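You operate a simulated robot arm through the tools that you are given. There is no shell and no other tool. Be economical: measure what you need, move in short steps, check, and stop when the job is done.

You run a simulated two-armed robot. Do the job below in one go: nothing can be reset, and whatever is moved stays where it is left.

TASK
Away for a week: heating to OFF, tank off, its cold valve shut.
Fine: heater off before the valve; tank dial to AWAY.

Only the result counts: the job must be done as asked and must still hold three seconds after the hand-in. Knocking over, shifting, dropping, spilling or breaking anything else fails it.

THE ROBOT
Two 7-joint arms with three-finger grippers on one trunk, on a base that drives. Base frame: it is fixed to the floor where the robot stands at the start and does not move with it; the origin is under the middle of the robot, x ahead of it, y to its left, z up. Readings come in m, rad, newtons and seconds.
The left shoulder is at the start at [0.03, 0.124, 1.183], the right one opposite. With the tool pointing down near the work surface each hand reaches from about 0.1 to 0.68 m from the robot's upright axis, wherever it stands, measured 20 degrees to its own side. Places, roughly: boost key [0.4, 0.2, 1]; cold inlet valve [0.3, 0.5, 1.4]; heater switch [0.4, 0.2, 0.9]; heating knob [0.9, -0.1, 1.1]; hot outlet valve [0.5, 0.1, 1.3]; hot-water tank [0.6, 0.4, 0.8]; relief lever [0.5, 0.1, 1]; tank dial [0.4, 0.3, 0.9]; tank drain valve [0.4, 0.3, 0.5]. Payload 2.2 kg a hand.
Tool frame (each hand has its own): the origin (TCP) lies between the finger pads and is the grasp point; the fingertips stand 0.028 m ahead of it; z points along the fingers, y is the line along which they close. The gripper opens to 0.102 m. The gripper's body begins 0.071 m behind the TCP.
Orientation is that of the tool frame in the base frame, as [roll, pitch, yaw] about the fixed x, y, z axes, in that order (R = Rz(yaw) Ry(pitch) Rx(roll)). With the fingers straight down and closing along the base's y, the tool's x points along the base's -x, its y along +y and its z along -z.

THE INTERFACE
- The arms move only by the tool arm_command. It takes "left_plan", "right_plan" or both (then of equal length, played together; a hand with none holds still); each is a list of rows, each an object (a shift or turn left out is 0, a gripper value left out holds the last) with "hand": the gripper command, from -1 (shut) to 1 (fully open), values between in proportion; "travel": the shift along the base's x, y, z in m, a list of three; "delta_rot": the turn, a rotation vector about the base's x, y, z in rad, a list of three. In form: [{"hand": hand, "travel": [x, y, z], "delta_rot": [ax, ay, az]}, ...]. A call has 1 to 8 rows; each row is the pose to reach, as a shift and turn from the pose commanded when the call began. A row lasts 0.2 s, in which the tool goes at most 0.05 m and 0.15 rad; a call with a longer step from one row to the next is refused whole, and so is a gripper value outside its range. A pose out of reach is approached as far as the arm can. The call stops where the force on the tool passes 40 N (or 10 N more than at its start, if that is more) or the arm is blocked; 0.2 s more then pass. The fingers move at their own pace and stop on an object; they squeeze with about 32 N. The grip force told is the motor's: it shows also when the fingers shut on nothing. Time passes only in rows, and 0.2 s behind the last, so rows that repeat a pose let the fingers close. It gives the time, the measured TCP pose, the force on the tool (base axes), the opening and the grip force at its end, in the units of the frame above (readings bear some noise), with the torque about the TCP (base axes, N m) and any sound that the robot's microphone picked up, and new pictures: "views" is both (left out), scene, wrist or none (wrist: the cameras of the hands that moved).
- Cameras (640 x 400 px; columns grow to the right, rows downward): "scene" is now at [0.0347, 0.0432, 1.9016]; the picture's right is [0.56, -0.83, 0.00], its down [-0.62, -0.42, -0.67] and it looks along [0.55, 0.37, -0.74] (base axes); focal length 248 px, centre (320, 200). "left" rides on the left gripper at [0.072, 0.038, -0.086] in its tool frame; the picture's right is [-0.47, 0.89, 0.00], its down [-0.60, -0.32, -0.73] and it looks along [-0.65, -0.34, 0.68] (tool axes); focal length 256 px, centre (320, 200). "right" rides on the right gripper at [0.069, 0.044, -0.086] in its tool frame; the picture's right is [-0.53, 0.85, 0.00], its down [-0.58, -0.36, -0.73] and it looks along [-0.62, -0.39, 0.68] (tool axes); focal length 256 px, centre (320, 200). There is no depth. A picture from a camera that has moved, and an enlarged one, comes with that camera's place and axes in the base frame and with its lens.
- raise_lower(by): slides the trunk up (or, below 0, down) by that many m; the arms and the scene camera ride with it, the base frame stays. It gives what a move gives, with no picture.
- base_move(legs): drives the robot by 1 to 6 legs, each [ahead, left, turn to the left] in m, m and rad, along the robot's own axes; the way and the turn of a leg run together, so that a leg with both is an arc; at most 1.5 m and 3.142 rad a leg. The arms and the cameras ride along, it lands a little off, and it stops where it bumps. It gives what a move gives, and a new picture of the scene camera.
- head_to(pan, tilt): turns the head with the scene camera to pan (to the left, within 2.496 rad either way) and tilt (down, from -0.506 to 1.204), counted from straight ahead of the robot. It gives what a move gives, and a new picture of the scene camera.
- close_up(camera, box): a new picture of the part [left, top, right, bottom] of that camera's present view, enlarged. The clock stands still meanwhile.
- job_done(): hands the job in; it is judged then, once.

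Work in short steps. Places have to be worked out from the pictures, the camera data and where the tool is seen: move nearer, look again, correct. Check each grasp and each placing, and mend what went wrong. You have 120 turns and 260 pictures in all, those below and enlarged ones among them. Open the grippers and draw the arms clear of the work before you hand the job in, unless the task says otherwise; then end with one line.

The tools are called after ">>>" as name(argument=value, ...) on one line, values as JSON. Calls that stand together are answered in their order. arm_command: Moves the arms, as the interface text tells. Its arguments: {"type":"object","properties":{"left_plan":{"type":"array"},"right_plan":{"type":"array"},"views":{"type":"string","enum":["both","scene","wrist","none"]}},"required":[]} The other tools are called the same way: raise_lower (by) slides the trunk up or down; base_move (legs) drives the base; head_to (pan, tilt) turns the head that bears the scene camera; close_up (camera, box) takes an enlarged picture of a part of a camera's view; job_done () hands the job in.

At the start:

```text
time: 0.0
left_position: [0.365, 0.4108, 1.5386]
left_ee_rot: [-3.142, 0.0, -3.14]
left_ft_force: [-0.1, -0.7, 0.3]
left_moment: [0.03, -0.01, 0.02]
left_opening: 0.1021
left_grip_force: 0.0
right_position: [0.4158, 0.0394, 1.5966]
right_ee_rot: [-3.141, 0.002, -3.141]
right_ft_force: [-0.6, 0.5, 0.6]
right_moment: [-0.02, 0.0, 0.0]
right_opening: 0.1019
right_grip_force: 0.0
trunk travel left (down, up): [-0.425, 0.115]
robot x, y, heading: [-0.0017, 0.0015, 0.005]
head pan, tilt: [0.593, 0.838]
```

scene: 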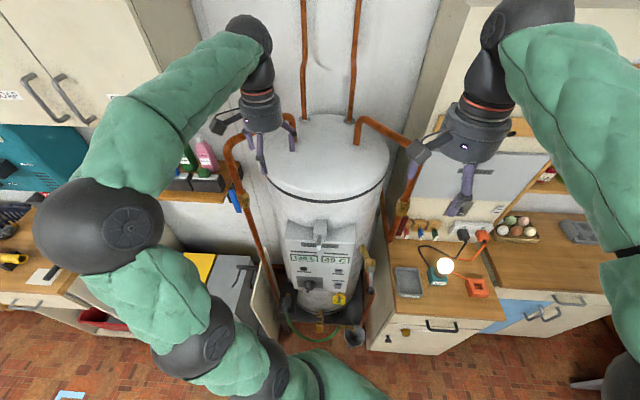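
right: 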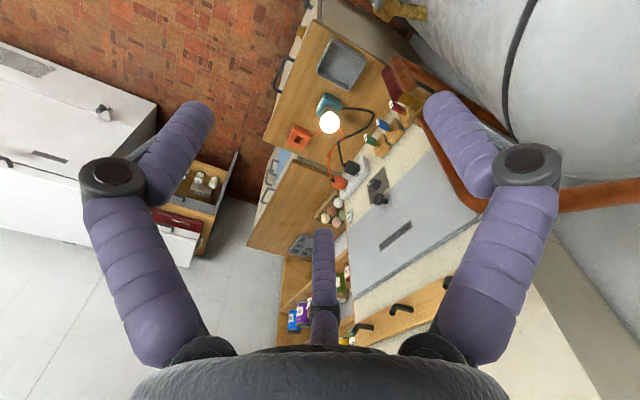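
left: 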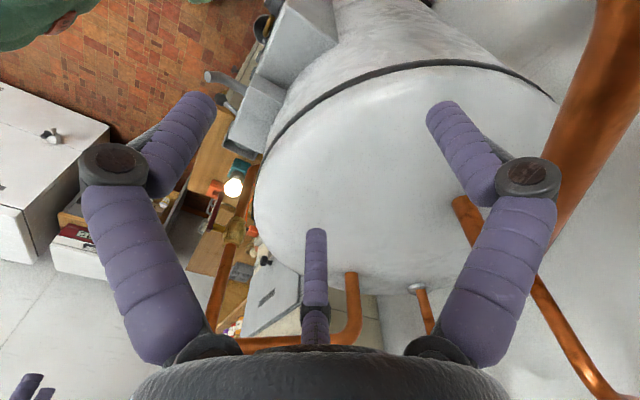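

The tank stands ahead-left with a control panel on its front. I'll enlarge the panel and the pipes and heating knob area first.

>>> close_up(camera="scene", box=[260, 200, 400, 350])

>>> close_up(camera="scene", box=[380, 120, 540, 300])

>>> close_up(camera="scene", box=[170, 90, 330, 220])

```text
2.67 times, centred on (330, 275) of scene
camera zoom: at [0.0347, 0.0432, 1.9016], right [0.56, -0.83, 0.0], down [-0.62, -0.42, -0.67], along [0.55, 0.37, -0.74], focal length 661 px, centre (293, 0)
```

zoom: 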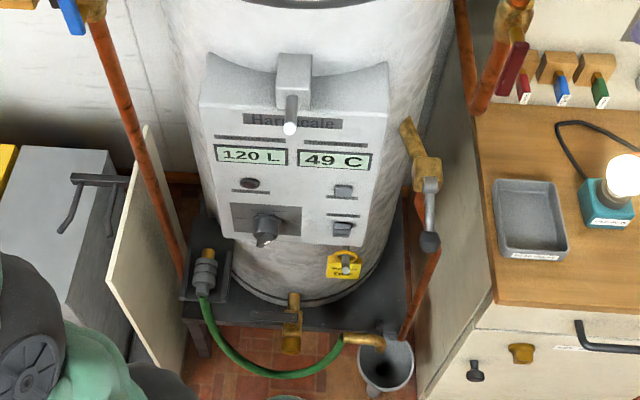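

```text
2.22 times, centred on (460, 210) of scene
camera zoom: at [0.0347, 0.0432, 1.9016], right [0.56, -0.83, 0.0], down [-0.62, -0.42, -0.67], along [0.55, 0.37, -0.74], focal length 551 px, centre (9, 178)
```

zoom: 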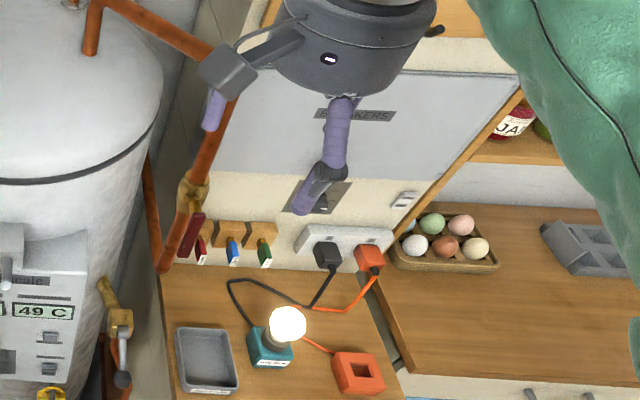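

```text
3.08 times, centred on (250, 155) of scene
camera zoom: at [0.0347, 0.0432, 1.9016], right [0.56, -0.83, 0.0], down [-0.62, -0.42, -0.67], along [0.55, 0.37, -0.74], focal length 763 px, centre (535, 338)
```

zoom: 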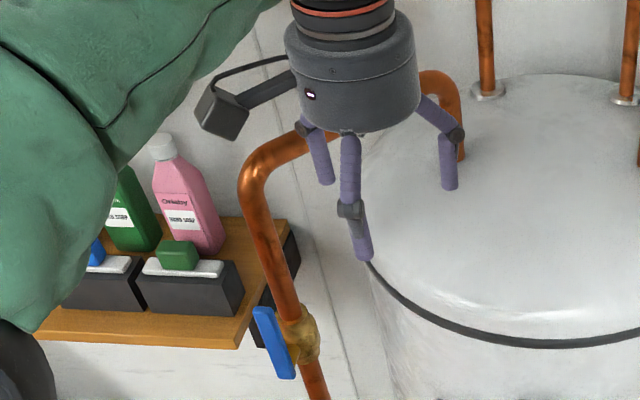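

The layout is clear: blue lever on the left pipe is the cold valve, and the panel is on the tank's front. I'll pull the right arm aside to expose the wall plate with the heating knob.

>>> arm_command(right_plan=[{"travel": [-0.02, -0.045, 0]}, {"travel": [-0.04, -0.09, 0]}, {"travel": [-0.06, -0.135, 0]}, {"travel": [-0.08, -0.18, 0]}, {"travel": [-0.1, -0.225, 0]}, {"travel": [-0.12, -0.27, 0]}, {"travel": [-0.14, -0.315, 0]}], views="none")

>>> head_to(pan=0.1, tilt=0.75)

```text
time: 1.6
left_position: [0.3622, 0.4107, 1.539]
left_ee_rot: [3.141, 0.001, -3.142]
left_ft_force: [0.1, -0.4, -0.2]
left_moment: [0.02, -0.03, -0.03]
left_opening: 0.1019
left_grip_force: 0.1
right_position: [0.2751, -0.2782, 1.5985]
right_ee_rot: [3.139, 0.001, -3.141]
right_ft_force: [0.1, 0.7, -0.2]
right_moment: [0.05, -0.01, -0.02]
right_opening: 0.1019
right_grip_force: 0.1
trunk travel left (down, up): [-0.425, 0.115]
robot x, y, heading: [-0.0022, 0.0015, 0.004]
head pan, tilt: [0.593, 0.838]
```

```text
time: 2.5
left_position: [0.3637, 0.4113, 1.5388]
left_ee_rot: [3.142, 0.0, 3.14]
left_ft_force: [-0.6, 0.0, -1.0]
left_moment: [-0.04, 0.02, 0.0]
left_opening: 0.1019
left_grip_force: 0.1
right_position: [0.2763, -0.2753, 1.5987]
right_ee_rot: [3.141, 0.001, 3.142]
right_ft_force: [1.1, -0.4, 0.3]
right_moment: [-0.02, 0.01, -0.01]
right_opening: 0.102
right_grip_force: 0.1
trunk travel left (down, up): [-0.425, 0.115]
robot x, y, heading: [0.0001, 0.0022, 0.002]
head pan, tilt: [0.099, 0.75]
camera scene: at [0.0514, 0.0071, 1.9087], right [0.1, -0.99, 0.0], down [-0.68, -0.07, -0.73], along [0.73, 0.07, -0.68], focal length 248 px, centre (320, 200)
```

scene: 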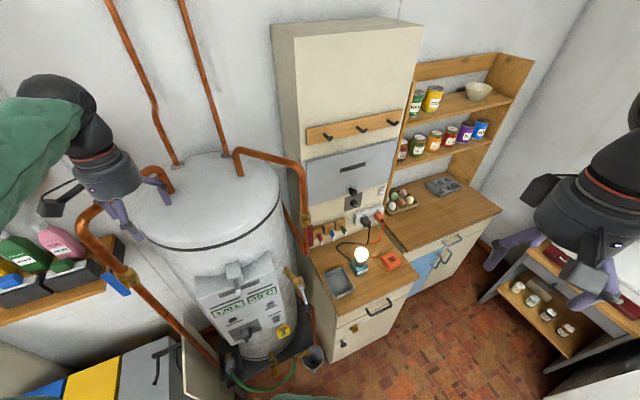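

>>> close_up(camera="scene", box=[300, 150, 420, 260])

>>> close_up(camera="scene", box=[190, 250, 300, 350])

```text
3.64 times, centred on (360, 205) of scene
camera zoom: at [0.0514, 0.0071, 1.9087], right [0.1, -0.99, 0.0], down [-0.68, -0.07, -0.73], along [0.73, 0.07, -0.68], focal length 902 px, centre (174, 182)
```

zoom: 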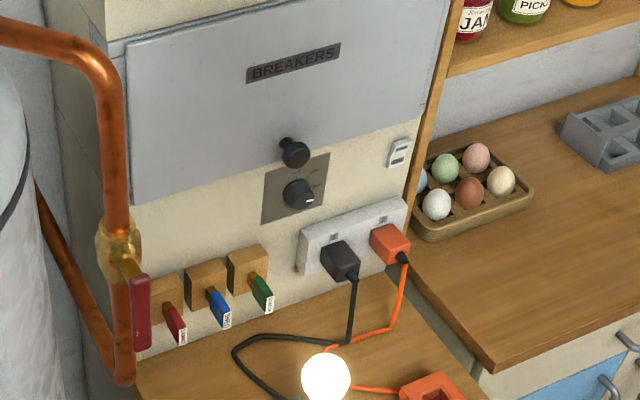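

```text
4.00 times, centred on (245, 300) of scene
camera zoom: at [0.0514, 0.0071, 1.9087], right [0.1, -0.99, 0.0], down [-0.68, -0.07, -0.73], along [0.73, 0.07, -0.68], focal length 992 px, centre (620, -200)
```

zoom: 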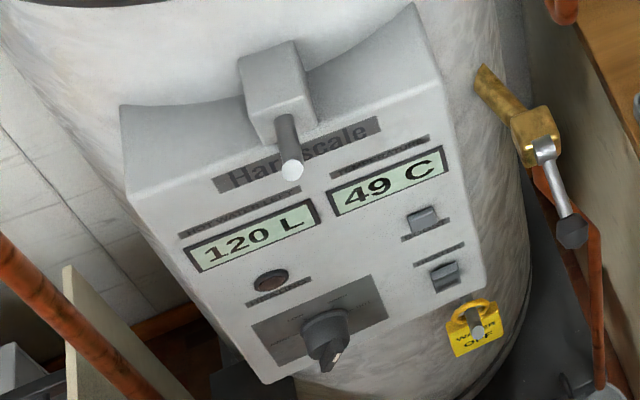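

The heating knob is on the plate under the breaker handle, roughly [0.88, -0.07, 1.11]. I'll turn the right hand to point ahead while drawing the left hand back from over the tank.

>>> arm_command(right_plan=[{"delta_rot": [0, -0.14, 0], "travel": [0, 0, -0.03]}, {"delta_rot": [0, -0.28, 0], "travel": [0, 0, -0.06]}, {"delta_rot": [0, -0.42, 0], "travel": [0, 0, -0.09]}, {"delta_rot": [0, -0.56, 0], "travel": [0, 0, -0.12]}, {"delta_rot": [0, -0.7, 0], "travel": [0, 0, -0.15]}, {"delta_rot": [0, -0.84, 0], "travel": [0, 0, -0.18]}, {"delta_rot": [0, -0.98, 0], "travel": [0, 0, -0.21]}, {"delta_rot": [0, -1.12, 0], "travel": [0, 0, -0.24]}], left_plan=[{"travel": [-0.02, 0, 0.01]}, {"travel": [-0.04, 0, 0.02]}, {"travel": [-0.06, 0, 0.03]}, {"travel": [-0.08, 0, 0.04]}, {"travel": [-0.1, 0, 0.05]}, {"travel": [-0.12, 0, 0.05]}, {"travel": [-0.14, 0, 0.05]}, {"travel": [-0.15, 0, 0.05]}], views="scene")

```text
time: 4.3
left_position: [0.2149, 0.4151, 1.5879]
left_ee_rot: [-3.138, -0.003, 3.141]
left_ft_force: [1.6, -0.4, -1.4]
left_moment: [0.0, 0.05, -0.02]
left_opening: 0.102
left_grip_force: 0.0
right_position: [0.2799, -0.263, 1.3581]
right_ee_rot: [3.041, 1.093, 3.087]
right_ft_force: [4.5, 0.3, 7.2]
right_moment: [-0.13, 0.65, 0.0]
right_opening: 0.1019
right_grip_force: 0.1
trunk travel left (down, up): [-0.425, 0.115]
robot x, y, heading: [-0.0006, -0.0008, -0.003]
head pan, tilt: [0.099, 0.75]
camera scene: at [0.054, 0.0104, 1.9086], right [0.1, -0.99, 0.0], down [-0.68, -0.07, -0.73], along [0.73, 0.07, -0.68], focal length 248 px, centre (320, 200)
```

scene: 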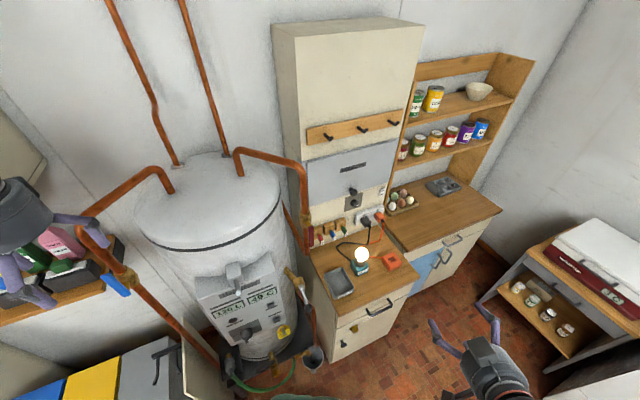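

Right hand nearly level. I'll finish levelling, then begin rolling it so that its camera sits at the left, high above the lamp.

>>> arm_command(right_plan=[{"delta_rot": [0, -0.15, 0], "travel": [0.03, 0.02, -0.02]}, {"delta_rot": [0, -0.3, 0], "travel": [0.06, 0.04, -0.04]}, {"delta_rot": [0, -0.45, 0], "travel": [0.09, 0.06, -0.06]}], views="none")

>>> arm_command(right_plan=[{"delta_rot": [0.14, 0, 0]}, {"delta_rot": [0.28, 0, 0]}, {"delta_rot": [0.42, 0, 0]}, {"delta_rot": [0.56, 0, 0]}, {"delta_rot": [0.7, 0, 0]}, {"delta_rot": [0.84, 0, 0]}, {"delta_rot": [0.98, 0, 0]}, {"delta_rot": [1.12, 0, 0]}], views="none")

>>> arm_command(right_plan=[{"delta_rot": [0.15, 0, 0]}, {"delta_rot": [0.3, 0, 0]}, {"delta_rot": [0.45, 0, 0]}])

```text
time: 5.3
left_position: [0.2131, 0.4133, 1.5887]
left_ee_rot: [3.141, 0.001, -3.14]
left_ft_force: [-0.6, -0.3, -0.1]
left_moment: [-0.03, -0.07, -0.01]
left_opening: 0.102
left_grip_force: 0.0
right_position: [0.372, -0.2622, 1.3472]
right_ee_rot: [-0.575, 1.464, -0.603]
right_ft_force: [-0.4, -0.5, -0.5]
right_moment: [-0.01, 0.02, -0.07]
right_opening: 0.1021
right_grip_force: 0.0
right hand out of reach, approached as far as the arm can: row 3
trunk travel left (down, up): [-0.425, 0.115]
robot x, y, heading: [0.0025, -0.0005, 0.001]
head pan, tilt: [0.099, 0.75]
stopped in row 3 (right hand): the arm was blocked; the commanded pose is now the measured one
```

```text
time: 7.1
left_position: [0.2143, 0.4117, 1.5895]
left_ee_rot: [-3.14, 0.0, 3.14]
left_ft_force: [1.1, 0.0, 0.2]
left_moment: [0.03, -0.02, 0.02]
left_opening: 0.1019
left_grip_force: 0.1
right_position: [0.3731, -0.2619, 1.3455]
right_ee_rot: [1.557, 0.505, 1.478]
right_ft_force: [-0.4, -0.4, -0.4]
right_moment: [0.0, -0.03, 0.03]
right_opening: 0.1019
right_grip_force: 0.0
trunk travel left (down, up): [-0.425, 0.115]
robot x, y, heading: [-0.0, 0.0013, -0.001]
head pan, tilt: [0.099, 0.75]
```

```text
time: 7.9
left_position: [0.2136, 0.4126, 1.5883]
left_ee_rot: [3.14, 0.001, 3.141]
left_ft_force: [-0.1, -0.5, 0.1]
left_moment: [0.01, -0.01, 0.0]
left_opening: 0.102
left_grip_force: 0.0
right_position: [0.3728, -0.2604, 1.3465]
right_ee_rot: [1.598, 0.056, 1.49]
right_ft_force: [0.9, -0.1, 0.0]
right_moment: [-0.02, -0.01, 0.06]
right_opening: 0.102
right_grip_force: 0.0
trunk travel left (down, up): [-0.425, 0.115]
robot x, y, heading: [-0.0044, -0.0048, 0.001]
head pan, tilt: [0.099, 0.75]
camera scene: at [0.0518, 0.0071, 1.9087], right [0.1, -1.0, 0.0], down [-0.68, -0.07, -0.73], along [0.73, 0.07, -0.68], focal length 248 px, centre (320, 200)
camera right: at [0.2938, -0.1832, 1.3891], right [-0.02, -0.49, 0.87], down [-0.79, -0.53, -0.31], along [0.62, -0.69, -0.37], focal length 256 px, centre (320, 200)
```

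scene: 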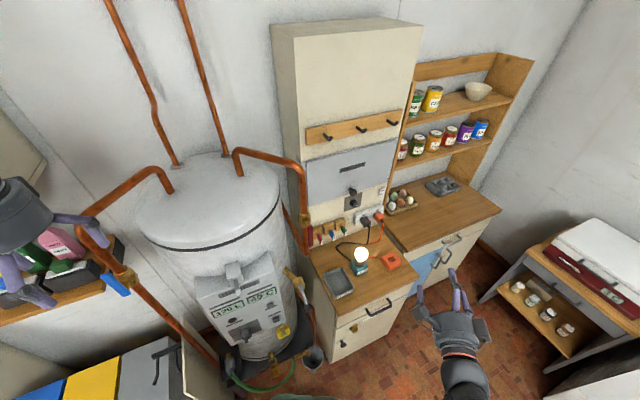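
right: 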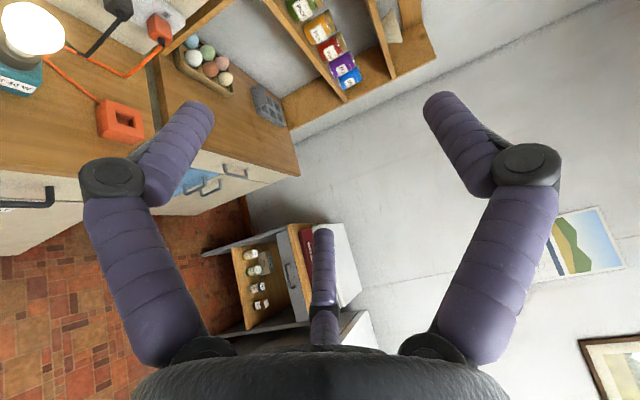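

The right hand now points ahead with its camera at the left. I'll bring it across toward the knob, staying above the lamp.

>>> arm_command(right_plan=[{"travel": [0.02, 0.035, -0.01]}, {"travel": [0.04, 0.07, -0.02]}, {"travel": [0.06, 0.105, -0.04]}, {"travel": [0.08, 0.14, -0.06]}, {"travel": [0.1, 0.17, -0.08]}, {"travel": [0.12, 0.2, -0.1]}, {"travel": [0.15, 0.21, -0.12]}, {"travel": [0.17, 0.22, -0.14]}])

```text
time: 9.9
left_position: [0.2152, 0.4113, 1.5885]
left_ee_rot: [-3.141, 0.0, -3.14]
left_ft_force: [-0.2, -1.3, 0.7]
left_moment: [0.0, 0.0, -0.02]
left_opening: 0.102
left_grip_force: 0.0
right_position: [0.4096, -0.2426, 1.3153]
right_ee_rot: [1.543, 0.069, 1.471]
right_ft_force: [0.7, 0.0, 0.8]
right_moment: [0.03, 0.0, -0.02]
right_opening: 0.1018
right_grip_force: 0.1
right hand out of reach, approached as far as the arm can: row 1, 2, 3, 4, 5, 6, 7, 8
trunk travel left (down, up): [-0.425, 0.115]
robot x, y, heading: [0.0028, 0.0039, 0.003]
head pan, tilt: [0.099, 0.75]
stopped in row 8 (right hand): the arm was blocked; the commanded pose is now the measured one
camera scene: at [0.0513, 0.0073, 1.9087], right [0.1, -1.0, 0.0], down [-0.68, -0.07, -0.73], along [0.73, 0.07, -0.68], focal length 248 px, centre (320, 200)
camera right: at [0.3293, -0.1613, 1.3522], right [-0.07, -0.47, 0.88], down [-0.78, -0.53, -0.34], along [0.62, -0.71, -0.33], focal length 256 px, centre (320, 200)
```

scene: 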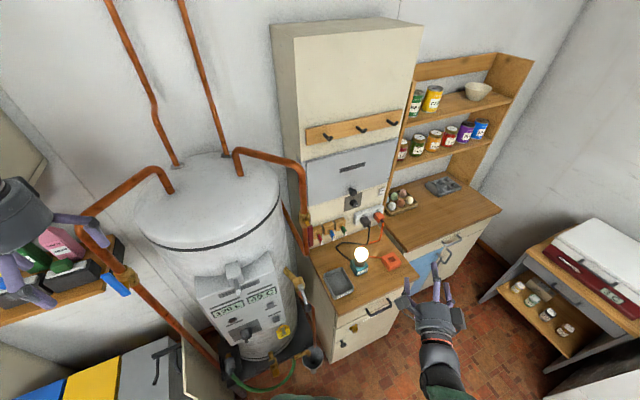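
right: 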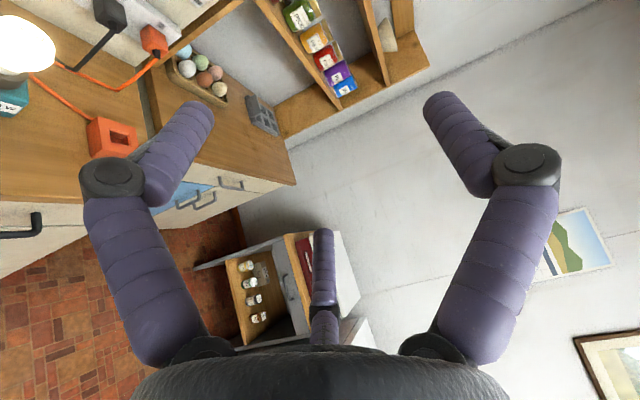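

The arm hit a limit while bent this much. I'll try extending straight ahead and lower, where the wrist should be less bent.

>>> arm_command(right_plan=[{"travel": [0.03, 0, -0.02]}, {"travel": [0.06, 0, -0.04]}, {"travel": [0.09, 0, -0.06]}, {"travel": [0.12, 0, -0.08]}, {"travel": [0.15, 0, -0.1]}], views="none")

```text
time: 11.3
left_position: [0.214, 0.4133, 1.5884]
left_ee_rot: [-3.141, 0.001, 3.141]
left_ft_force: [-0.9, -0.4, 0.1]
left_moment: [-0.03, -0.07, -0.01]
left_opening: 0.1017
left_grip_force: 0.1
right_position: [0.5616, -0.2773, 1.2543]
right_ee_rot: [1.455, 0.092, 1.448]
right_ft_force: [-0.4, 1.3, -0.2]
right_moment: [0.0, -0.02, -0.06]
right_opening: 0.1018
right_grip_force: 0.1
right hand out of reach, approached as far as the arm can: row 1, 2, 3, 4, 5
trunk travel left (down, up): [-0.425, 0.115]
robot x, y, heading: [-0.001, -0.0013, -0.007]
head pan, tilt: [0.099, 0.75]
stopped in row 5 (right hand): the arm was blocked; the commanded pose is now the measured one
```

Still partly limited. I'll test further extension to see whether the reach frees up.

>>> arm_command(right_plan=[{"travel": [0.03, 0, 0]}, {"travel": [0.06, 0, 0]}, {"travel": [0.09, 0, 0]}, {"travel": [0.12, 0.0, 0]}], views="scene")

```text
time: 12.3
left_position: [0.2141, 0.4121, 1.5875]
left_ee_rot: [-3.14, 0.0, 3.139]
left_ft_force: [-0.8, -0.7, -0.8]
left_moment: [-0.04, 0.04, 0.01]
left_opening: 0.102
left_grip_force: 0.0
right_position: [0.5966, -0.2774, 1.24]
right_ee_rot: [1.46, 0.094, 1.458]
right_ft_force: [-0.7, 0.1, 0.3]
right_moment: [0.0, 0.0, 0.03]
right_opening: 0.102
right_grip_force: 0.0
right hand out of reach, approached as far as the arm can: row 2, 3, 4
trunk travel left (down, up): [-0.425, 0.115]
robot x, y, heading: [0.0, -0.0019, 0.004]
head pan, tilt: [0.099, 0.75]
camera scene: at [0.0519, 0.0074, 1.9087], right [0.1, -1.0, 0.0], down [-0.68, -0.07, -0.73], along [0.73, 0.07, -0.68], focal length 248 px, centre (320, 200)
```

scene: 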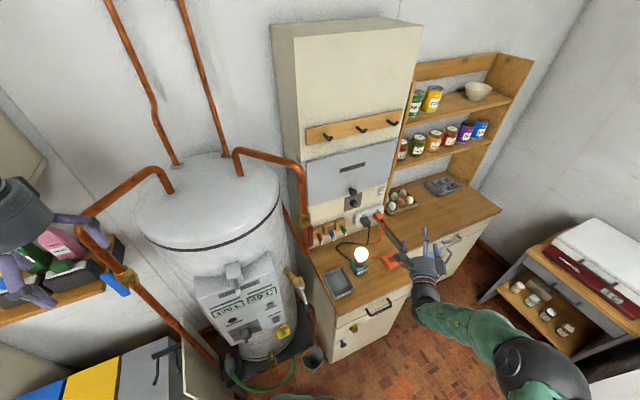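

Forward reach tops out near 0.6 here, so the base must go closer. First I'll check that the hand can swing left in front of the shoulder.

>>> arm_command(right_plan=[{"travel": [-0.03, 0.03, -0.01]}, {"travel": [-0.06, 0.06, -0.01]}, {"travel": [-0.08, 0.1, -0.01]}, {"travel": [-0.09, 0.14, -0.01]}, {"travel": [-0.1, 0.18, -0.01]}], views="wrist")

```text
time: 13.5
left_position: [0.2132, 0.4118, 1.5896]
left_ee_rot: [3.139, 0.001, 3.139]
left_ft_force: [-0.1, 0.6, 0.4]
left_moment: [0.02, 0.04, 0.01]
left_opening: 0.1021
left_grip_force: 0.0
right_position: [0.4674, -0.2111, 1.1931]
right_ee_rot: [1.451, 0.094, 1.475]
right_ft_force: [0.6, -0.6, -0.9]
right_moment: [-0.01, -0.02, -0.01]
right_opening: 0.1022
right_grip_force: 0.0
right hand out of reach, approached as far as the arm can: row 1, 2, 3, 4, 5
trunk travel left (down, up): [-0.425, 0.115]
robot x, y, heading: [-0.0011, -0.0017, -0.0]
head pan, tilt: [0.099, 0.75]
camera right: at [0.3845, -0.1311, 1.2202], right [-0.14, -0.44, 0.89], down [-0.74, -0.55, -0.39], along [0.66, -0.71, -0.25], focal length 256 px, centre (320, 200)
```

right: 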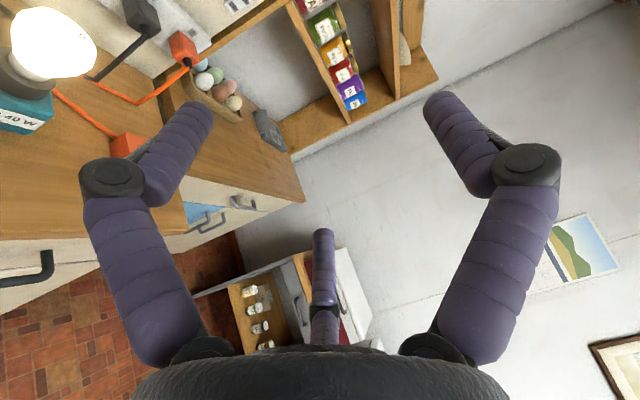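

Right hand pointing straight ahead is a poor pose for this arm, but pointing forward-left (toward the tank panel) suits it. I'll do the panel first with the right hand, turning it left and drawing it back to look.

>>> arm_command(right_plan=[{"travel": [-0.04, 0.02, 0], "delta_rot": [0, 0, 0.14]}, {"travel": [-0.08, 0.04, -0.02], "delta_rot": [0, 0, 0.28]}, {"travel": [-0.12, 0.06, -0.04], "delta_rot": [0, 0, 0.42]}, {"travel": [-0.16, 0.08, -0.06], "delta_rot": [0, 0, 0.56]}, {"travel": [-0.19, 0.11, -0.07], "delta_rot": [0, 0, 0.68]}, {"travel": [-0.21, 0.15, -0.08], "delta_rot": [0, 0, 0.74]}], views="wrist")

>>> head_to(pan=0.65, tilt=1.05)

```text
time: 14.9
left_position: [0.2164, 0.4116, 1.5882]
left_ee_rot: [3.141, -0.001, 3.14]
left_ft_force: [-0.2, 0.8, -0.5]
left_moment: [-0.02, -0.02, 0.03]
left_opening: 0.1017
left_grip_force: 0.1
right_position: [0.2643, -0.0627, 1.1105]
right_ee_rot: [1.46, 0.092, 2.192]
right_ft_force: [0.5, -0.3, 0.5]
right_moment: [-0.02, 0.01, 0.02]
right_opening: 0.1016
right_grip_force: 0.1
trunk travel left (down, up): [-0.425, 0.115]
robot x, y, heading: [-0.0017, 0.0, 0.002]
head pan, tilt: [0.099, 0.75]
camera right: at [0.1492, -0.0567, 1.1388], right [0.19, -0.43, 0.89], down [-0.2, -0.9, -0.39], along [0.96, -0.11, -0.26], focal length 256 px, centre (320, 200)
```

right: 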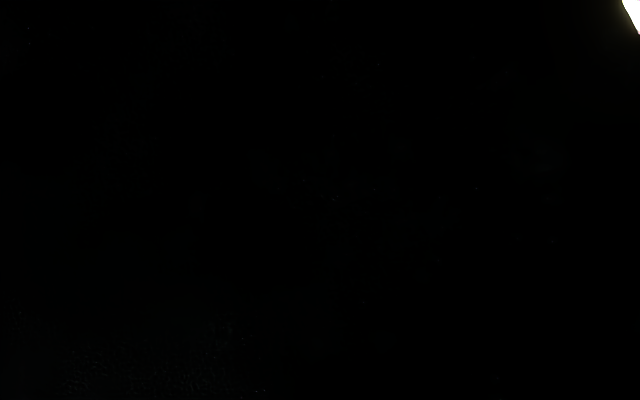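

```text
time: 15.9
left_position: [0.2146, 0.4113, 1.5883]
left_ee_rot: [3.141, -0.001, 3.14]
left_ft_force: [-0.2, 0.1, -0.2]
left_moment: [-0.02, -0.01, -0.04]
left_opening: 0.1021
left_grip_force: 0.2
right_position: [0.2651, -0.063, 1.1112]
right_ee_rot: [1.461, 0.09, 2.189]
right_ft_force: [-0.5, -0.9, 0.2]
right_moment: [0.01, 0.0, -0.01]
right_opening: 0.1018
right_grip_force: 0.1
trunk travel left (down, up): [-0.425, 0.115]
robot x, y, heading: [0.0008, 0.0018, 0.002]
head pan, tilt: [0.649, 1.051]
camera scene: at [0.0226, 0.0389, 1.8861], right [0.6, -0.8, 0.0], down [-0.69, -0.52, -0.5], along [0.4, 0.3, -0.87], focal length 248 px, centre (320, 200)
```

scene: 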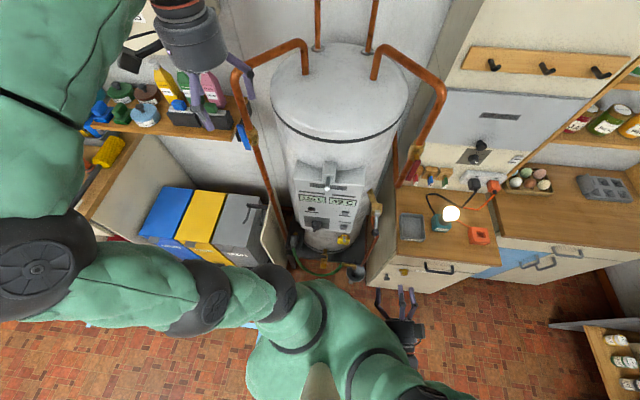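

The wrist view is blocked by the robot's own body, and geometry favours the left arm working from the right side for both panel and knob. I'll park the right hand on its side, then drive right and turn left to face the panel.

>>> arm_command(right_plan=[{"travel": [0, -0.05, 0.02]}, {"travel": [0, -0.1, 0.04]}, {"travel": [0, -0.15, 0.06]}, {"travel": [0, -0.2, 0.08]}, {"travel": [0, -0.25, 0.1]}, {"travel": [0, -0.3, 0.1]}], views="none")

>>> base_move(legs=[[-0.05, -0.25, 0], [0, 0, 0.75]])

```text
refused: row 1 steps farther than a row can; nothing moved
```

```text
time: 19.8
left_position: [-0.1784, 0.1886, 1.5886]
left_ee_rot: [-3.14, 0.001, -2.382]
left_ft_force: [0.8, -0.1, -0.5]
left_moment: [0.01, -0.01, -0.03]
left_opening: 0.102
left_grip_force: 0.0
right_position: [0.1845, -0.121, 1.1111]
right_ee_rot: [1.463, 0.09, 2.95]
right_ft_force: [-0.4, 0.5, 0.2]
right_moment: [0.01, 0.01, -0.02]
right_opening: 0.1021
right_grip_force: 0.0
trunk travel left (down, up): [-0.425, 0.115]
robot x, y, heading: [-0.0437, -0.2568, 0.762]
head pan, tilt: [0.649, 1.051]
camera scene: at [-0.0612, -0.2133, 1.8861], right [0.99, -0.16, 0.0], down [-0.14, -0.86, -0.5], along [0.08, 0.49, -0.87], focal length 248 px, centre (320, 200)
```

scene: 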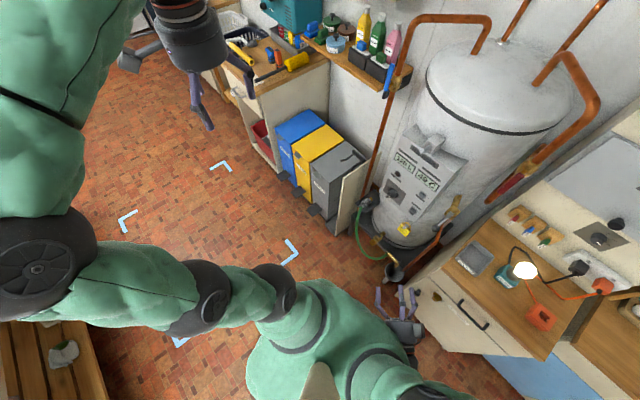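

The panel is now in clear view. I'll park the right hand to the right and begin levelling the left hand while lowering it.

>>> arm_command(right_plan=[{"travel": [0.02, -0.03, 0.01]}, {"travel": [0.04, -0.06, 0.02]}, {"travel": [0.06, -0.09, 0.03]}, {"travel": [0.08, -0.12, 0.04]}, {"travel": [0.1, -0.15, 0.05]}, {"travel": [0.12, -0.18, 0.06]}, {"travel": [0.12, -0.2, 0.06]}, {"travel": [0.12, -0.2, 0.06]}], left_plan=[{"delta_rot": [0.1, -0.1, 0], "travel": [0, 0, -0.03]}, {"delta_rot": [0.2, -0.2, 0], "travel": [0, 0, -0.06]}, {"delta_rot": [0.3, -0.3, 0], "travel": [0, 0, -0.1]}, {"delta_rot": [0.4, -0.4, 0], "travel": [0, 0, -0.14]}, {"delta_rot": [0.5, -0.5, 0], "travel": [0, 0, -0.18]}, {"delta_rot": [0.6, -0.6, 0], "travel": [0, 0, -0.21]}, {"delta_rot": [0.7, -0.7, 0], "travel": [0.02, 0, -0.24]}, {"delta_rot": [0.8, -0.8, 0], "travel": [0.04, 0, -0.27]}], views="none")

>>> close_up(camera="scene", box=[340, 110, 480, 280])

```text
time: 21.6
left_position: [-0.1393, 0.1888, 1.3193]
left_ee_rot: [3.088, 1.13, -2.414]
left_ft_force: [0.5, 0.5, -0.4]
left_moment: [0.0, 0.02, 0.02]
left_opening: 0.1017
left_grip_force: 0.0
right_position: [0.3048, -0.3198, 1.1715]
right_ee_rot: [1.463, 0.09, 2.95]
right_ft_force: [-0.3, 0.3, 0.2]
right_moment: [-0.03, 0.03, 0.0]
right_opening: 0.1022
right_grip_force: 0.1
trunk travel left (down, up): [-0.425, 0.115]
robot x, y, heading: [-0.0487, -0.258, 0.756]
head pan, tilt: [0.649, 1.051]
```

```text
2.35 times, centred on (410, 195) of scene
camera zoom: at [-0.0614, -0.2118, 1.8861], right [0.99, -0.16, 0.0], down [-0.14, -0.86, -0.5], along [0.08, 0.49, -0.87], focal length 583 px, centre (108, 212)
```

zoom: 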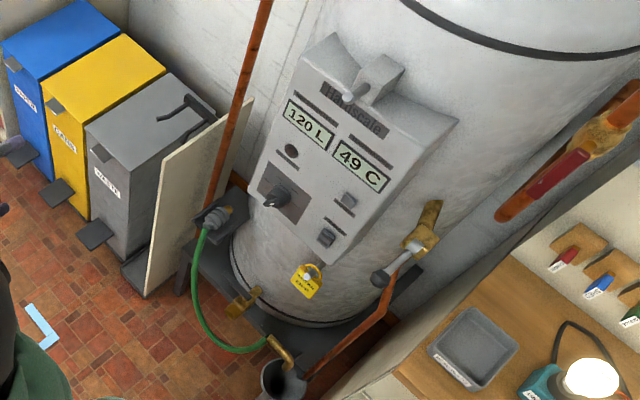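

Triangulating, the dial sits near [0.36, 0.30, 0.95]. I'll finish levelling the left hand, aim it along the panel normal, and lower the trunk a bit for better reach.

>>> arm_command(left_plan=[{"delta_rot": [0.1, -0.1, -0.03], "travel": [0.04, 0, -0.02]}, {"delta_rot": [0.2, -0.2, -0.07], "travel": [0.08, 0, -0.04]}, {"delta_rot": [0.31, -0.31, -0.1], "travel": [0.11, -0.01, -0.05]}, {"delta_rot": [0.31, -0.31, -0.15], "travel": [0.13, -0.02, -0.06]}], views="none")

>>> raise_lower(by=-0.15)

>>> arm_command(left_plan=[{"delta_rot": [0.116, 0.078, 0]}, {"delta_rot": [0.232, 0.157, 0]}, {"delta_rot": [0.349, 0.235, 0]}, {"delta_rot": [0.465, 0.314, 0]}, {"delta_rot": [0.581, 0.392, 0]}, {"delta_rot": [0.697, 0.47, 0]}, {"delta_rot": [0.813, 0.549, 0]}, {"delta_rot": [0.93, 0.627, 0]}], views="both")

```text
refused: row 3 steps farther than a row can; nothing moved
```

```text
time: 23.3
left_position: [-0.1404, 0.1893, 1.17]
left_ee_rot: [3.09, 1.132, -2.418]
left_ft_force: [0.1, -0.2, 0.2]
left_moment: [-0.01, 0.0, -0.01]
left_opening: 0.1019
left_grip_force: 0.0
right_position: [0.3035, -0.3197, 1.0202]
right_ee_rot: [1.463, 0.092, 2.949]
right_ft_force: [-0.3, 0.1, -0.4]
right_moment: [-0.01, 0.01, 0.02]
right_opening: 0.102
right_grip_force: 0.1
trunk travel left (down, up): [-0.275, 0.265]
robot x, y, heading: [-0.0495, -0.2571, 0.763]
head pan, tilt: [0.649, 1.051]
```

```text
time: 24.1
left_position: [-0.1266, 0.188, 1.1425]
left_ee_rot: [2.575, 1.152, -2.917]
left_ft_force: [0.4, 0.7, -0.1]
left_moment: [-0.01, 0.01, -0.03]
left_opening: 0.102
left_grip_force: 0.0
right_position: [0.3036, -0.3211, 1.0212]
right_ee_rot: [1.461, 0.09, 2.95]
right_ft_force: [-0.3, -0.6, -0.2]
right_moment: [0.01, 0.02, 0.02]
right_opening: 0.1021
right_grip_force: 0.2
trunk travel left (down, up): [-0.275, 0.265]
robot x, y, heading: [-0.0497, -0.2595, 0.765]
head pan, tilt: [0.649, 1.051]
stopped in row 3 (left hand): the arm was blocked; the commanded pose is now the measured one
camera scene: at [-0.0612, -0.2133, 1.7361], right [0.99, -0.16, 0.0], down [-0.14, -0.86, -0.5], along [0.08, 0.49, -0.87], focal length 248 px, centre (320, 200)
camera left: at [-0.2353, 0.1468, 1.1148], right [-0.41, 0.67, 0.62], down [-0.01, -0.68, 0.73], along [0.91, 0.29, 0.28], focal length 256 px, centre (320, 200)
```

scene: 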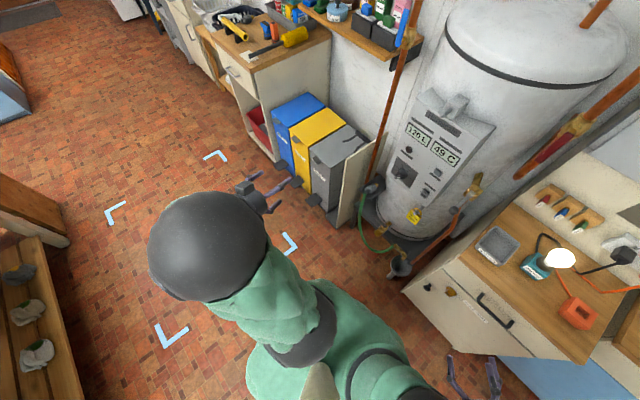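
left: 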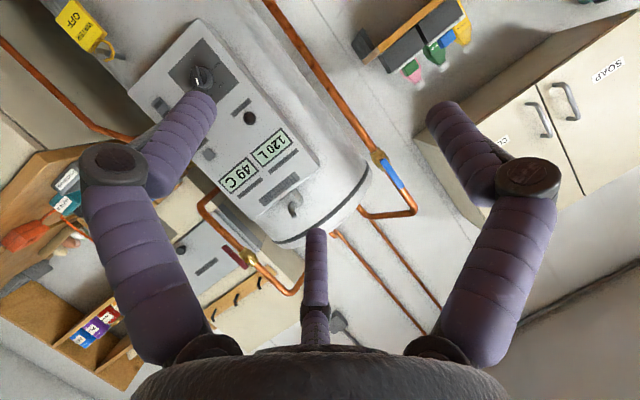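

The wrist camera sees the whole panel upside down. I'll enlarge it to read labels.

>>> close_up(camera="left", box=[120, 20, 320, 240])

>>> close_up(camera="scene", box=[380, 110, 470, 220])

```text
1.82 times, centred on (220, 130) of left
camera zoom: at [-0.2353, 0.1468, 1.1148], right [-0.41, 0.67, 0.62], down [-0.01, -0.68, 0.73], along [0.91, 0.29, 0.28], focal length 465 px, centre (502, 327)
```

zoom: 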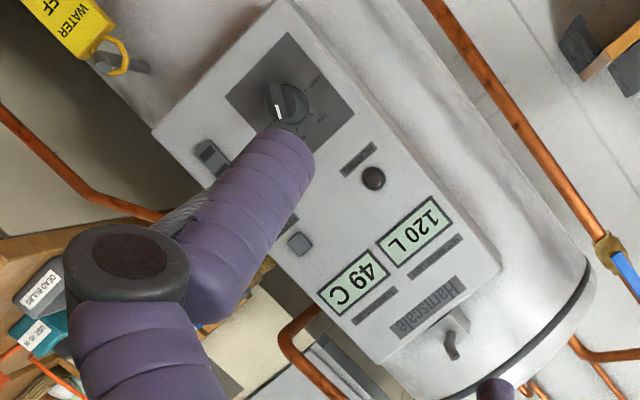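

```text
3.64 times, centred on (425, 165) of scene
camera zoom: at [-0.0612, -0.2133, 1.7361], right [0.99, -0.16, 0.0], down [-0.14, -0.86, -0.5], along [0.08, 0.49, -0.87], focal length 902 px, centre (-62, 327)
```

zoom: 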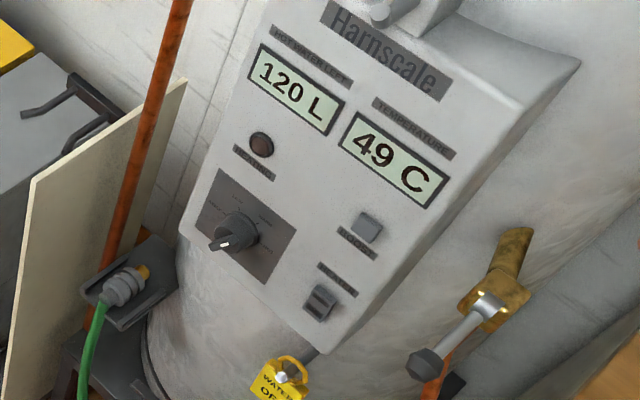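

Rocker switch at the panel's lower right is labelled HEATER, push key above it BOOST, lamp HEATING. I'll move the left hand nearer to read the dial.

>>> arm_command(left_plan=[{"travel": [0.04, 0.0, -0.01]}, {"travel": [0.08, -0.01, -0.03]}, {"travel": [0.12, -0.02, -0.05]}, {"travel": [0.16, -0.03, -0.07]}, {"travel": [0.19, -0.04, -0.09]}, {"travel": [0.22, -0.05, -0.11]}], views="wrist")

```text
time: 24.7
left_position: [-0.1044, 0.1705, 1.0471]
left_ee_rot: [3.085, 1.039, -2.262]
left_ft_force: [0.3, -0.9, -0.1]
left_moment: [0.0, -0.02, 0.02]
left_opening: 0.1019
left_grip_force: 0.0
right_position: [0.3035, -0.3208, 1.0201]
right_ee_rot: [1.46, 0.09, 2.949]
right_ft_force: [-0.8, -0.5, 0.0]
right_moment: [-0.05, 0.03, -0.01]
right_opening: 0.102
right_grip_force: 0.0
trunk travel left (down, up): [-0.275, 0.265]
robot x, y, heading: [-0.0523, -0.259, 0.758]
head pan, tilt: [0.649, 1.051]
stopped in row 3 (left hand): the arm was blocked; the commanded pose is now the measured one
camera left: at [-0.2023, 0.1025, 1.0296], right [-0.56, 0.71, 0.43], down [0.08, -0.47, 0.88], along [0.83, 0.53, 0.2], focal length 256 px, centre (320, 200)
```

left: 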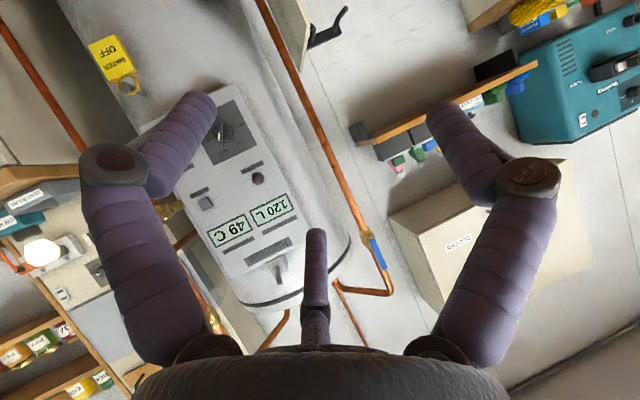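

The arm got blocked again; let me look at its posture with a wider head view.

>>> head_to(pan=0.6, tilt=1.2)

```text
time: 25.4
left_position: [-0.104, 0.1693, 1.0474]
left_ee_rot: [3.087, 1.041, -2.259]
left_ft_force: [0.3, -0.2, -0.3]
left_moment: [0.0, 0.01, -0.02]
left_opening: 0.102
left_grip_force: 0.2
right_position: [0.3035, -0.3209, 1.0202]
right_ee_rot: [1.46, 0.09, 2.95]
right_ft_force: [0.7, 0.3, -1.1]
right_moment: [0.04, 0.0, 0.02]
right_opening: 0.1019
right_grip_force: 0.1
trunk travel left (down, up): [-0.275, 0.265]
robot x, y, heading: [-0.0501, -0.2602, 0.757]
head pan, tilt: [0.6, 1.201]
camera scene: at [-0.06, -0.2243, 1.727], right [0.98, -0.21, 0.0], down [-0.19, -0.91, -0.36], along [0.08, 0.35, -0.93], focal length 248 px, centre (320, 200)
```

scene: 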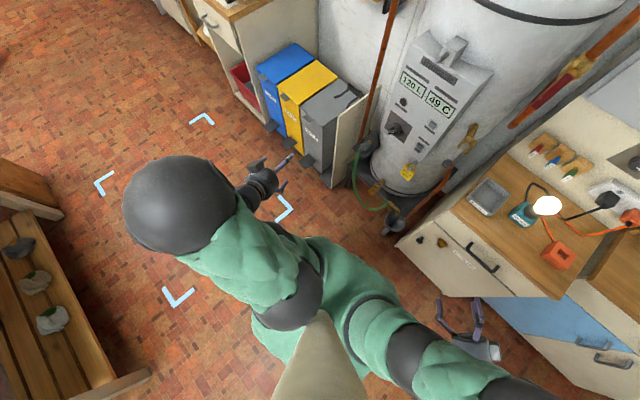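

The arm is folded with the hand under its elbow. I'll extend it outward keeping the present orientation.

>>> arm_command(left_plan=[{"travel": [0.03, 0.02, 0.01]}, {"travel": [0.06, 0.03, 0.02]}, {"travel": [0.09, 0.04, 0.03]}, {"travel": [0.12, 0.05, 0.04]}, {"travel": [0.15, 0.06, 0.04]}, {"travel": [0.18, 0.06, 0.04]}], views="none")

```text
time: 25.9
left_position: [-0.1493, 0.1731, 1.0051]
left_ee_rot: [-3.07, 0.86, -1.901]
left_ft_force: [0.0, 0.1, 0.5]
left_moment: [0.01, -0.01, -0.04]
left_opening: 0.1021
left_grip_force: 0.0
right_position: [0.3032, -0.3204, 1.0216]
right_ee_rot: [1.461, 0.091, 2.949]
right_ft_force: [-0.1, -0.3, 0.1]
right_moment: [-0.03, -0.01, -0.02]
right_opening: 0.102
right_grip_force: 0.1
trunk travel left (down, up): [-0.275, 0.265]
robot x, y, heading: [-0.0525, -0.2576, 0.76]
head pan, tilt: [0.6, 1.201]
stopped in row 2 (left hand): the arm was blocked; the commanded pose is now the measured one
```

The arm diverges near a joint limit here. I'll back out upward and away from the body.

>>> arm_command(left_plan=[{"travel": [0.0, 0.02, 0.04]}, {"travel": [0.0, 0.04, 0.08]}, {"travel": [0.0, 0.06, 0.12]}, {"travel": [0, 0.08, 0.16]}, {"travel": [0, 0.1, 0.2]}], views="scene")

```text
time: 27.1
left_position: [-0.1497, 0.2755, 1.2122]
left_ee_rot: [-3.081, 0.869, -1.912]
left_ft_force: [0.9, 0.4, -0.5]
left_moment: [0.02, 0.0, 0.01]
left_opening: 0.1022
left_grip_force: 0.0
right_position: [0.3031, -0.3229, 1.0212]
right_ee_rot: [1.462, 0.091, 2.95]
right_ft_force: [-0.7, -0.4, -0.6]
right_moment: [0.03, 0.05, -0.02]
right_opening: 0.1017
right_grip_force: 0.1
trunk travel left (down, up): [-0.275, 0.265]
robot x, y, heading: [-0.05, -0.2587, 0.759]
head pan, tilt: [0.6, 1.201]
camera scene: at [-0.0606, -0.2248, 1.727], right [0.98, -0.21, 0.0], down [-0.19, -0.91, -0.36], along [0.08, 0.35, -0.93], focal length 248 px, centre (320, 200)
```

scene: 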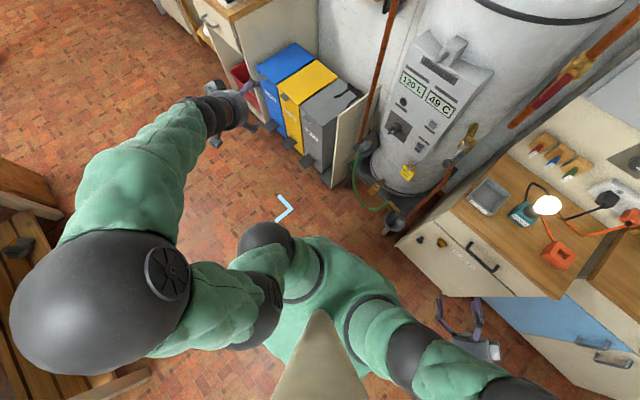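

Arm is healthy again out here, pointing a bit left of the robot's heading. I'll level the hand in this extended pose, then turn the base so it aims at the panel.

>>> arm_command(left_plan=[{"delta_rot": [0.13, -0.046, 0]}, {"delta_rot": [0.26, -0.092, 0]}, {"delta_rot": [0.39, -0.138, 0]}, {"delta_rot": [0.52, -0.184, 0]}, {"delta_rot": [0.65, -0.23, 0]}], views="none")

```text
time: 27.7
left_position: [-0.0748, 0.2626, 1.151]
left_ee_rot: [-2.808, 0.973, -1.873]
left_ft_force: [0.5, 0.1, -0.4]
left_moment: [-0.01, -0.01, 0.02]
left_opening: 0.102
left_grip_force: 0.1
right_position: [0.3045, -0.3217, 1.0205]
right_ee_rot: [1.46, 0.092, 2.949]
right_ft_force: [-0.8, -0.2, -0.1]
right_moment: [0.0, 0.01, 0.02]
right_opening: 0.1022
right_grip_force: 0.0
trunk travel left (down, up): [-0.275, 0.265]
robot x, y, heading: [-0.0428, -0.2611, 0.755]
head pan, tilt: [0.6, 1.201]
stopped in row 2 (left hand): the arm was blocked; the commanded pose is now the measured one
```

The wrist now aims nearly along the robot's heading. I'll copy the pose that worked (mirrored) for the right arm: shift inward a bit, then level gradually.

>>> arm_command(left_plan=[{"travel": [0.03, -0.02, 0.02]}, {"travel": [0.06, -0.04, 0.04]}, {"travel": [0.09, -0.06, 0.05]}, {"travel": [0.12, -0.08, 0.06]}], views="none")

>>> arm_command(left_plan=[{"delta_rot": [0.068, -0.073, -0.04]}, {"delta_rot": [0.137, -0.146, -0.08]}, {"delta_rot": [0.2, -0.21, -0.12]}], views="scene")

```text
time: 28.7
left_position: [0.043, 0.1856, 1.2097]
left_ee_rot: [-2.808, 0.969, -1.87]
left_ft_force: [0.5, 0.6, 0.4]
left_moment: [0.02, 0.01, -0.03]
left_opening: 0.1024
left_grip_force: 0.1
right_position: [0.3042, -0.3214, 1.0209]
right_ee_rot: [1.461, 0.091, 2.949]
right_ft_force: [0.0, 0.2, 0.6]
right_moment: [-0.02, -0.03, 0.04]
right_opening: 0.1022
right_grip_force: 0.0
trunk travel left (down, up): [-0.275, 0.265]
robot x, y, heading: [-0.0496, -0.2591, 0.758]
head pan, tilt: [0.6, 1.201]
```

```text
time: 29.5
left_position: [0.0341, 0.1966, 1.2133]
left_ee_rot: [-2.595, 1.185, -1.716]
left_ft_force: [0.9, 0.3, -0.6]
left_moment: [0.0, 0.01, -0.02]
left_opening: 0.1021
left_grip_force: 0.1
left hand out of reach, approached as far as the arm can: row 2, 3
right_position: [0.3052, -0.3199, 1.0205]
right_ee_rot: [1.459, 0.092, 2.95]
right_ft_force: [-0.4, -0.2, 1.0]
right_moment: [0.0, 0.02, 0.01]
right_opening: 0.1018
right_grip_force: 0.0
trunk travel left (down, up): [-0.275, 0.265]
robot x, y, heading: [-0.0505, -0.2554, 0.762]
head pan, tilt: [0.6, 1.201]
camera scene: at [-0.0589, -0.2239, 1.727], right [0.98, -0.21, 0.0], down [-0.19, -0.91, -0.36], along [0.07, 0.35, -0.93], focal length 248 px, centre (320, 200)
```

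scene: 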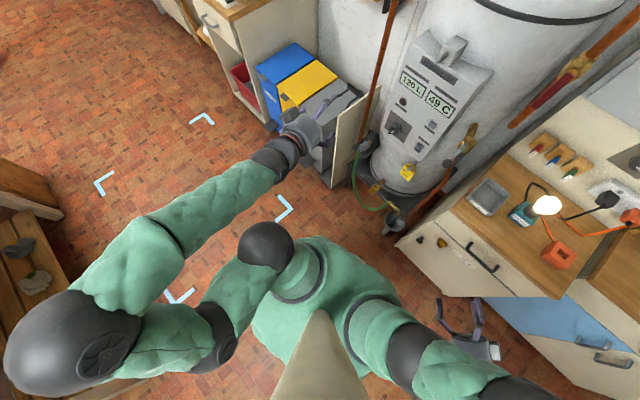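

The forearm now points right of heading, so aiming at the panel normal should be easier. I'll apply the computed rotation to level and aim at 0.59 rad.

>>> arm_command(left_plan=[{"delta_rot": [0.092, -0.027, -0.07], "travel": [0.01, 0, 0]}, {"delta_rot": [0.185, -0.055, -0.14], "travel": [0.02, 0, 0]}, {"delta_rot": [0.278, -0.083, -0.21], "travel": [0.03, 0, 0]}, {"delta_rot": [0.37, -0.11, -0.28], "travel": [0.04, 0, 0]}], views="wrist")

```text
time: 30.5
left_position: [0.0745, 0.1956, 1.2137]
left_ee_rot: [0.246, 1.569, 0.839]
left_ft_force: [0.1, -0.1, 0.2]
left_moment: [0.01, 0.01, 0.0]
left_opening: 0.1016
left_grip_force: 0.0
right_position: [0.3049, -0.3206, 1.0209]
right_ee_rot: [1.461, 0.091, 2.949]
right_ft_force: [0.0, -0.4, -0.6]
right_moment: [0.02, 0.01, 0.04]
right_opening: 0.1019
right_grip_force: 0.0
trunk travel left (down, up): [-0.275, 0.265]
robot x, y, heading: [-0.0471, -0.2575, 0.766]
head pan, tilt: [0.6, 1.201]
camera left: at [-0.018, 0.1785, 1.141], right [-0.5, 0.73, 0.47], down [-0.43, -0.67, 0.6], along [0.75, 0.1, 0.65], focal length 256 px, centre (320, 200)
```

left: 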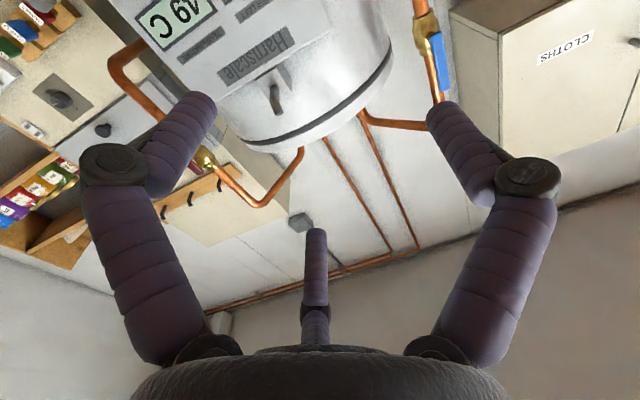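

Success: the hand is level and aimed at 0.59 rad, all in reach. Now I'll roll it so its camera moves to the right side, and lower it.

>>> arm_command(left_plan=[{"delta_rot": [-0.116, -0.078, 0], "travel": [0, 0, -0.02]}, {"delta_rot": [-0.232, -0.157, 0], "travel": [0, 0, -0.04]}, {"delta_rot": [-0.349, -0.235, 0], "travel": [0, 0, -0.06]}, {"delta_rot": [-0.465, -0.314, 0], "travel": [0, 0, -0.08]}, {"delta_rot": [-0.581, -0.392, 0], "travel": [0, 0, -0.1]}, {"delta_rot": [-0.697, -0.47, 0], "travel": [0, 0, -0.12]}, {"delta_rot": [-0.813, -0.549, 0], "travel": [0, 0, -0.14]}, {"delta_rot": [-0.93, -0.627, 0], "travel": [0, 0, -0.16]}], views="none")

>>> arm_command(left_plan=[{"delta_rot": [-0.124, -0.083, 0], "travel": [0, 0, -0.02]}, {"delta_rot": [-0.249, -0.167, 0], "travel": [0, 0, -0.04]}, {"delta_rot": [-0.37, -0.25, 0], "travel": [0, 0, -0.06]}], views="wrist")

```text
time: 32.3
left_position: [0.0749, 0.1965, 1.0528]
left_ee_rot: [-1.57, 0.446, -0.978]
left_ft_force: [0.6, 0.3, 0.0]
left_moment: [0.0, 0.02, -0.01]
left_opening: 0.1021
left_grip_force: 0.0
right_position: [0.3044, -0.3213, 1.0213]
right_ee_rot: [1.462, 0.091, 2.95]
right_ft_force: [0.7, 0.3, 0.6]
right_moment: [0.02, 0.02, -0.01]
right_opening: 0.1019
right_grip_force: 0.1
trunk travel left (down, up): [-0.275, 0.265]
robot x, y, heading: [-0.0504, -0.2573, 0.758]
head pan, tilt: [0.6, 1.201]
```

```text
time: 33.1
left_position: [0.074, 0.1959, 0.9947]
left_ee_rot: [-1.57, 0.001, -0.976]
left_ft_force: [-0.2, 0.4, 0.2]
left_moment: [0.01, 0.01, -0.05]
left_opening: 0.1021
left_grip_force: 0.0
right_position: [0.3047, -0.3198, 1.0219]
right_ee_rot: [1.462, 0.091, 2.95]
right_ft_force: [0.2, 0.0, -0.1]
right_moment: [0.0, -0.02, 0.01]
right_opening: 0.1018
right_grip_force: 0.1
trunk travel left (down, up): [-0.275, 0.265]
robot x, y, heading: [-0.0472, -0.2582, 0.759]
head pan, tilt: [0.6, 1.201]
camera left: at [0.0424, 0.0863, 0.9558], right [-0.26, 0.38, -0.89], down [-0.94, 0.09, 0.32], along [0.2, 0.92, 0.34], focal length 256 px, centre (320, 200)
```

left: 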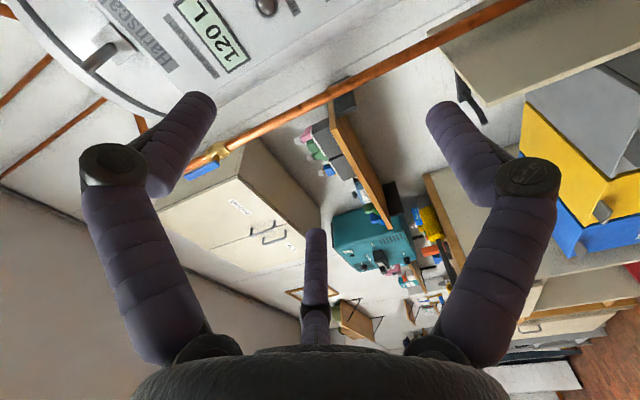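

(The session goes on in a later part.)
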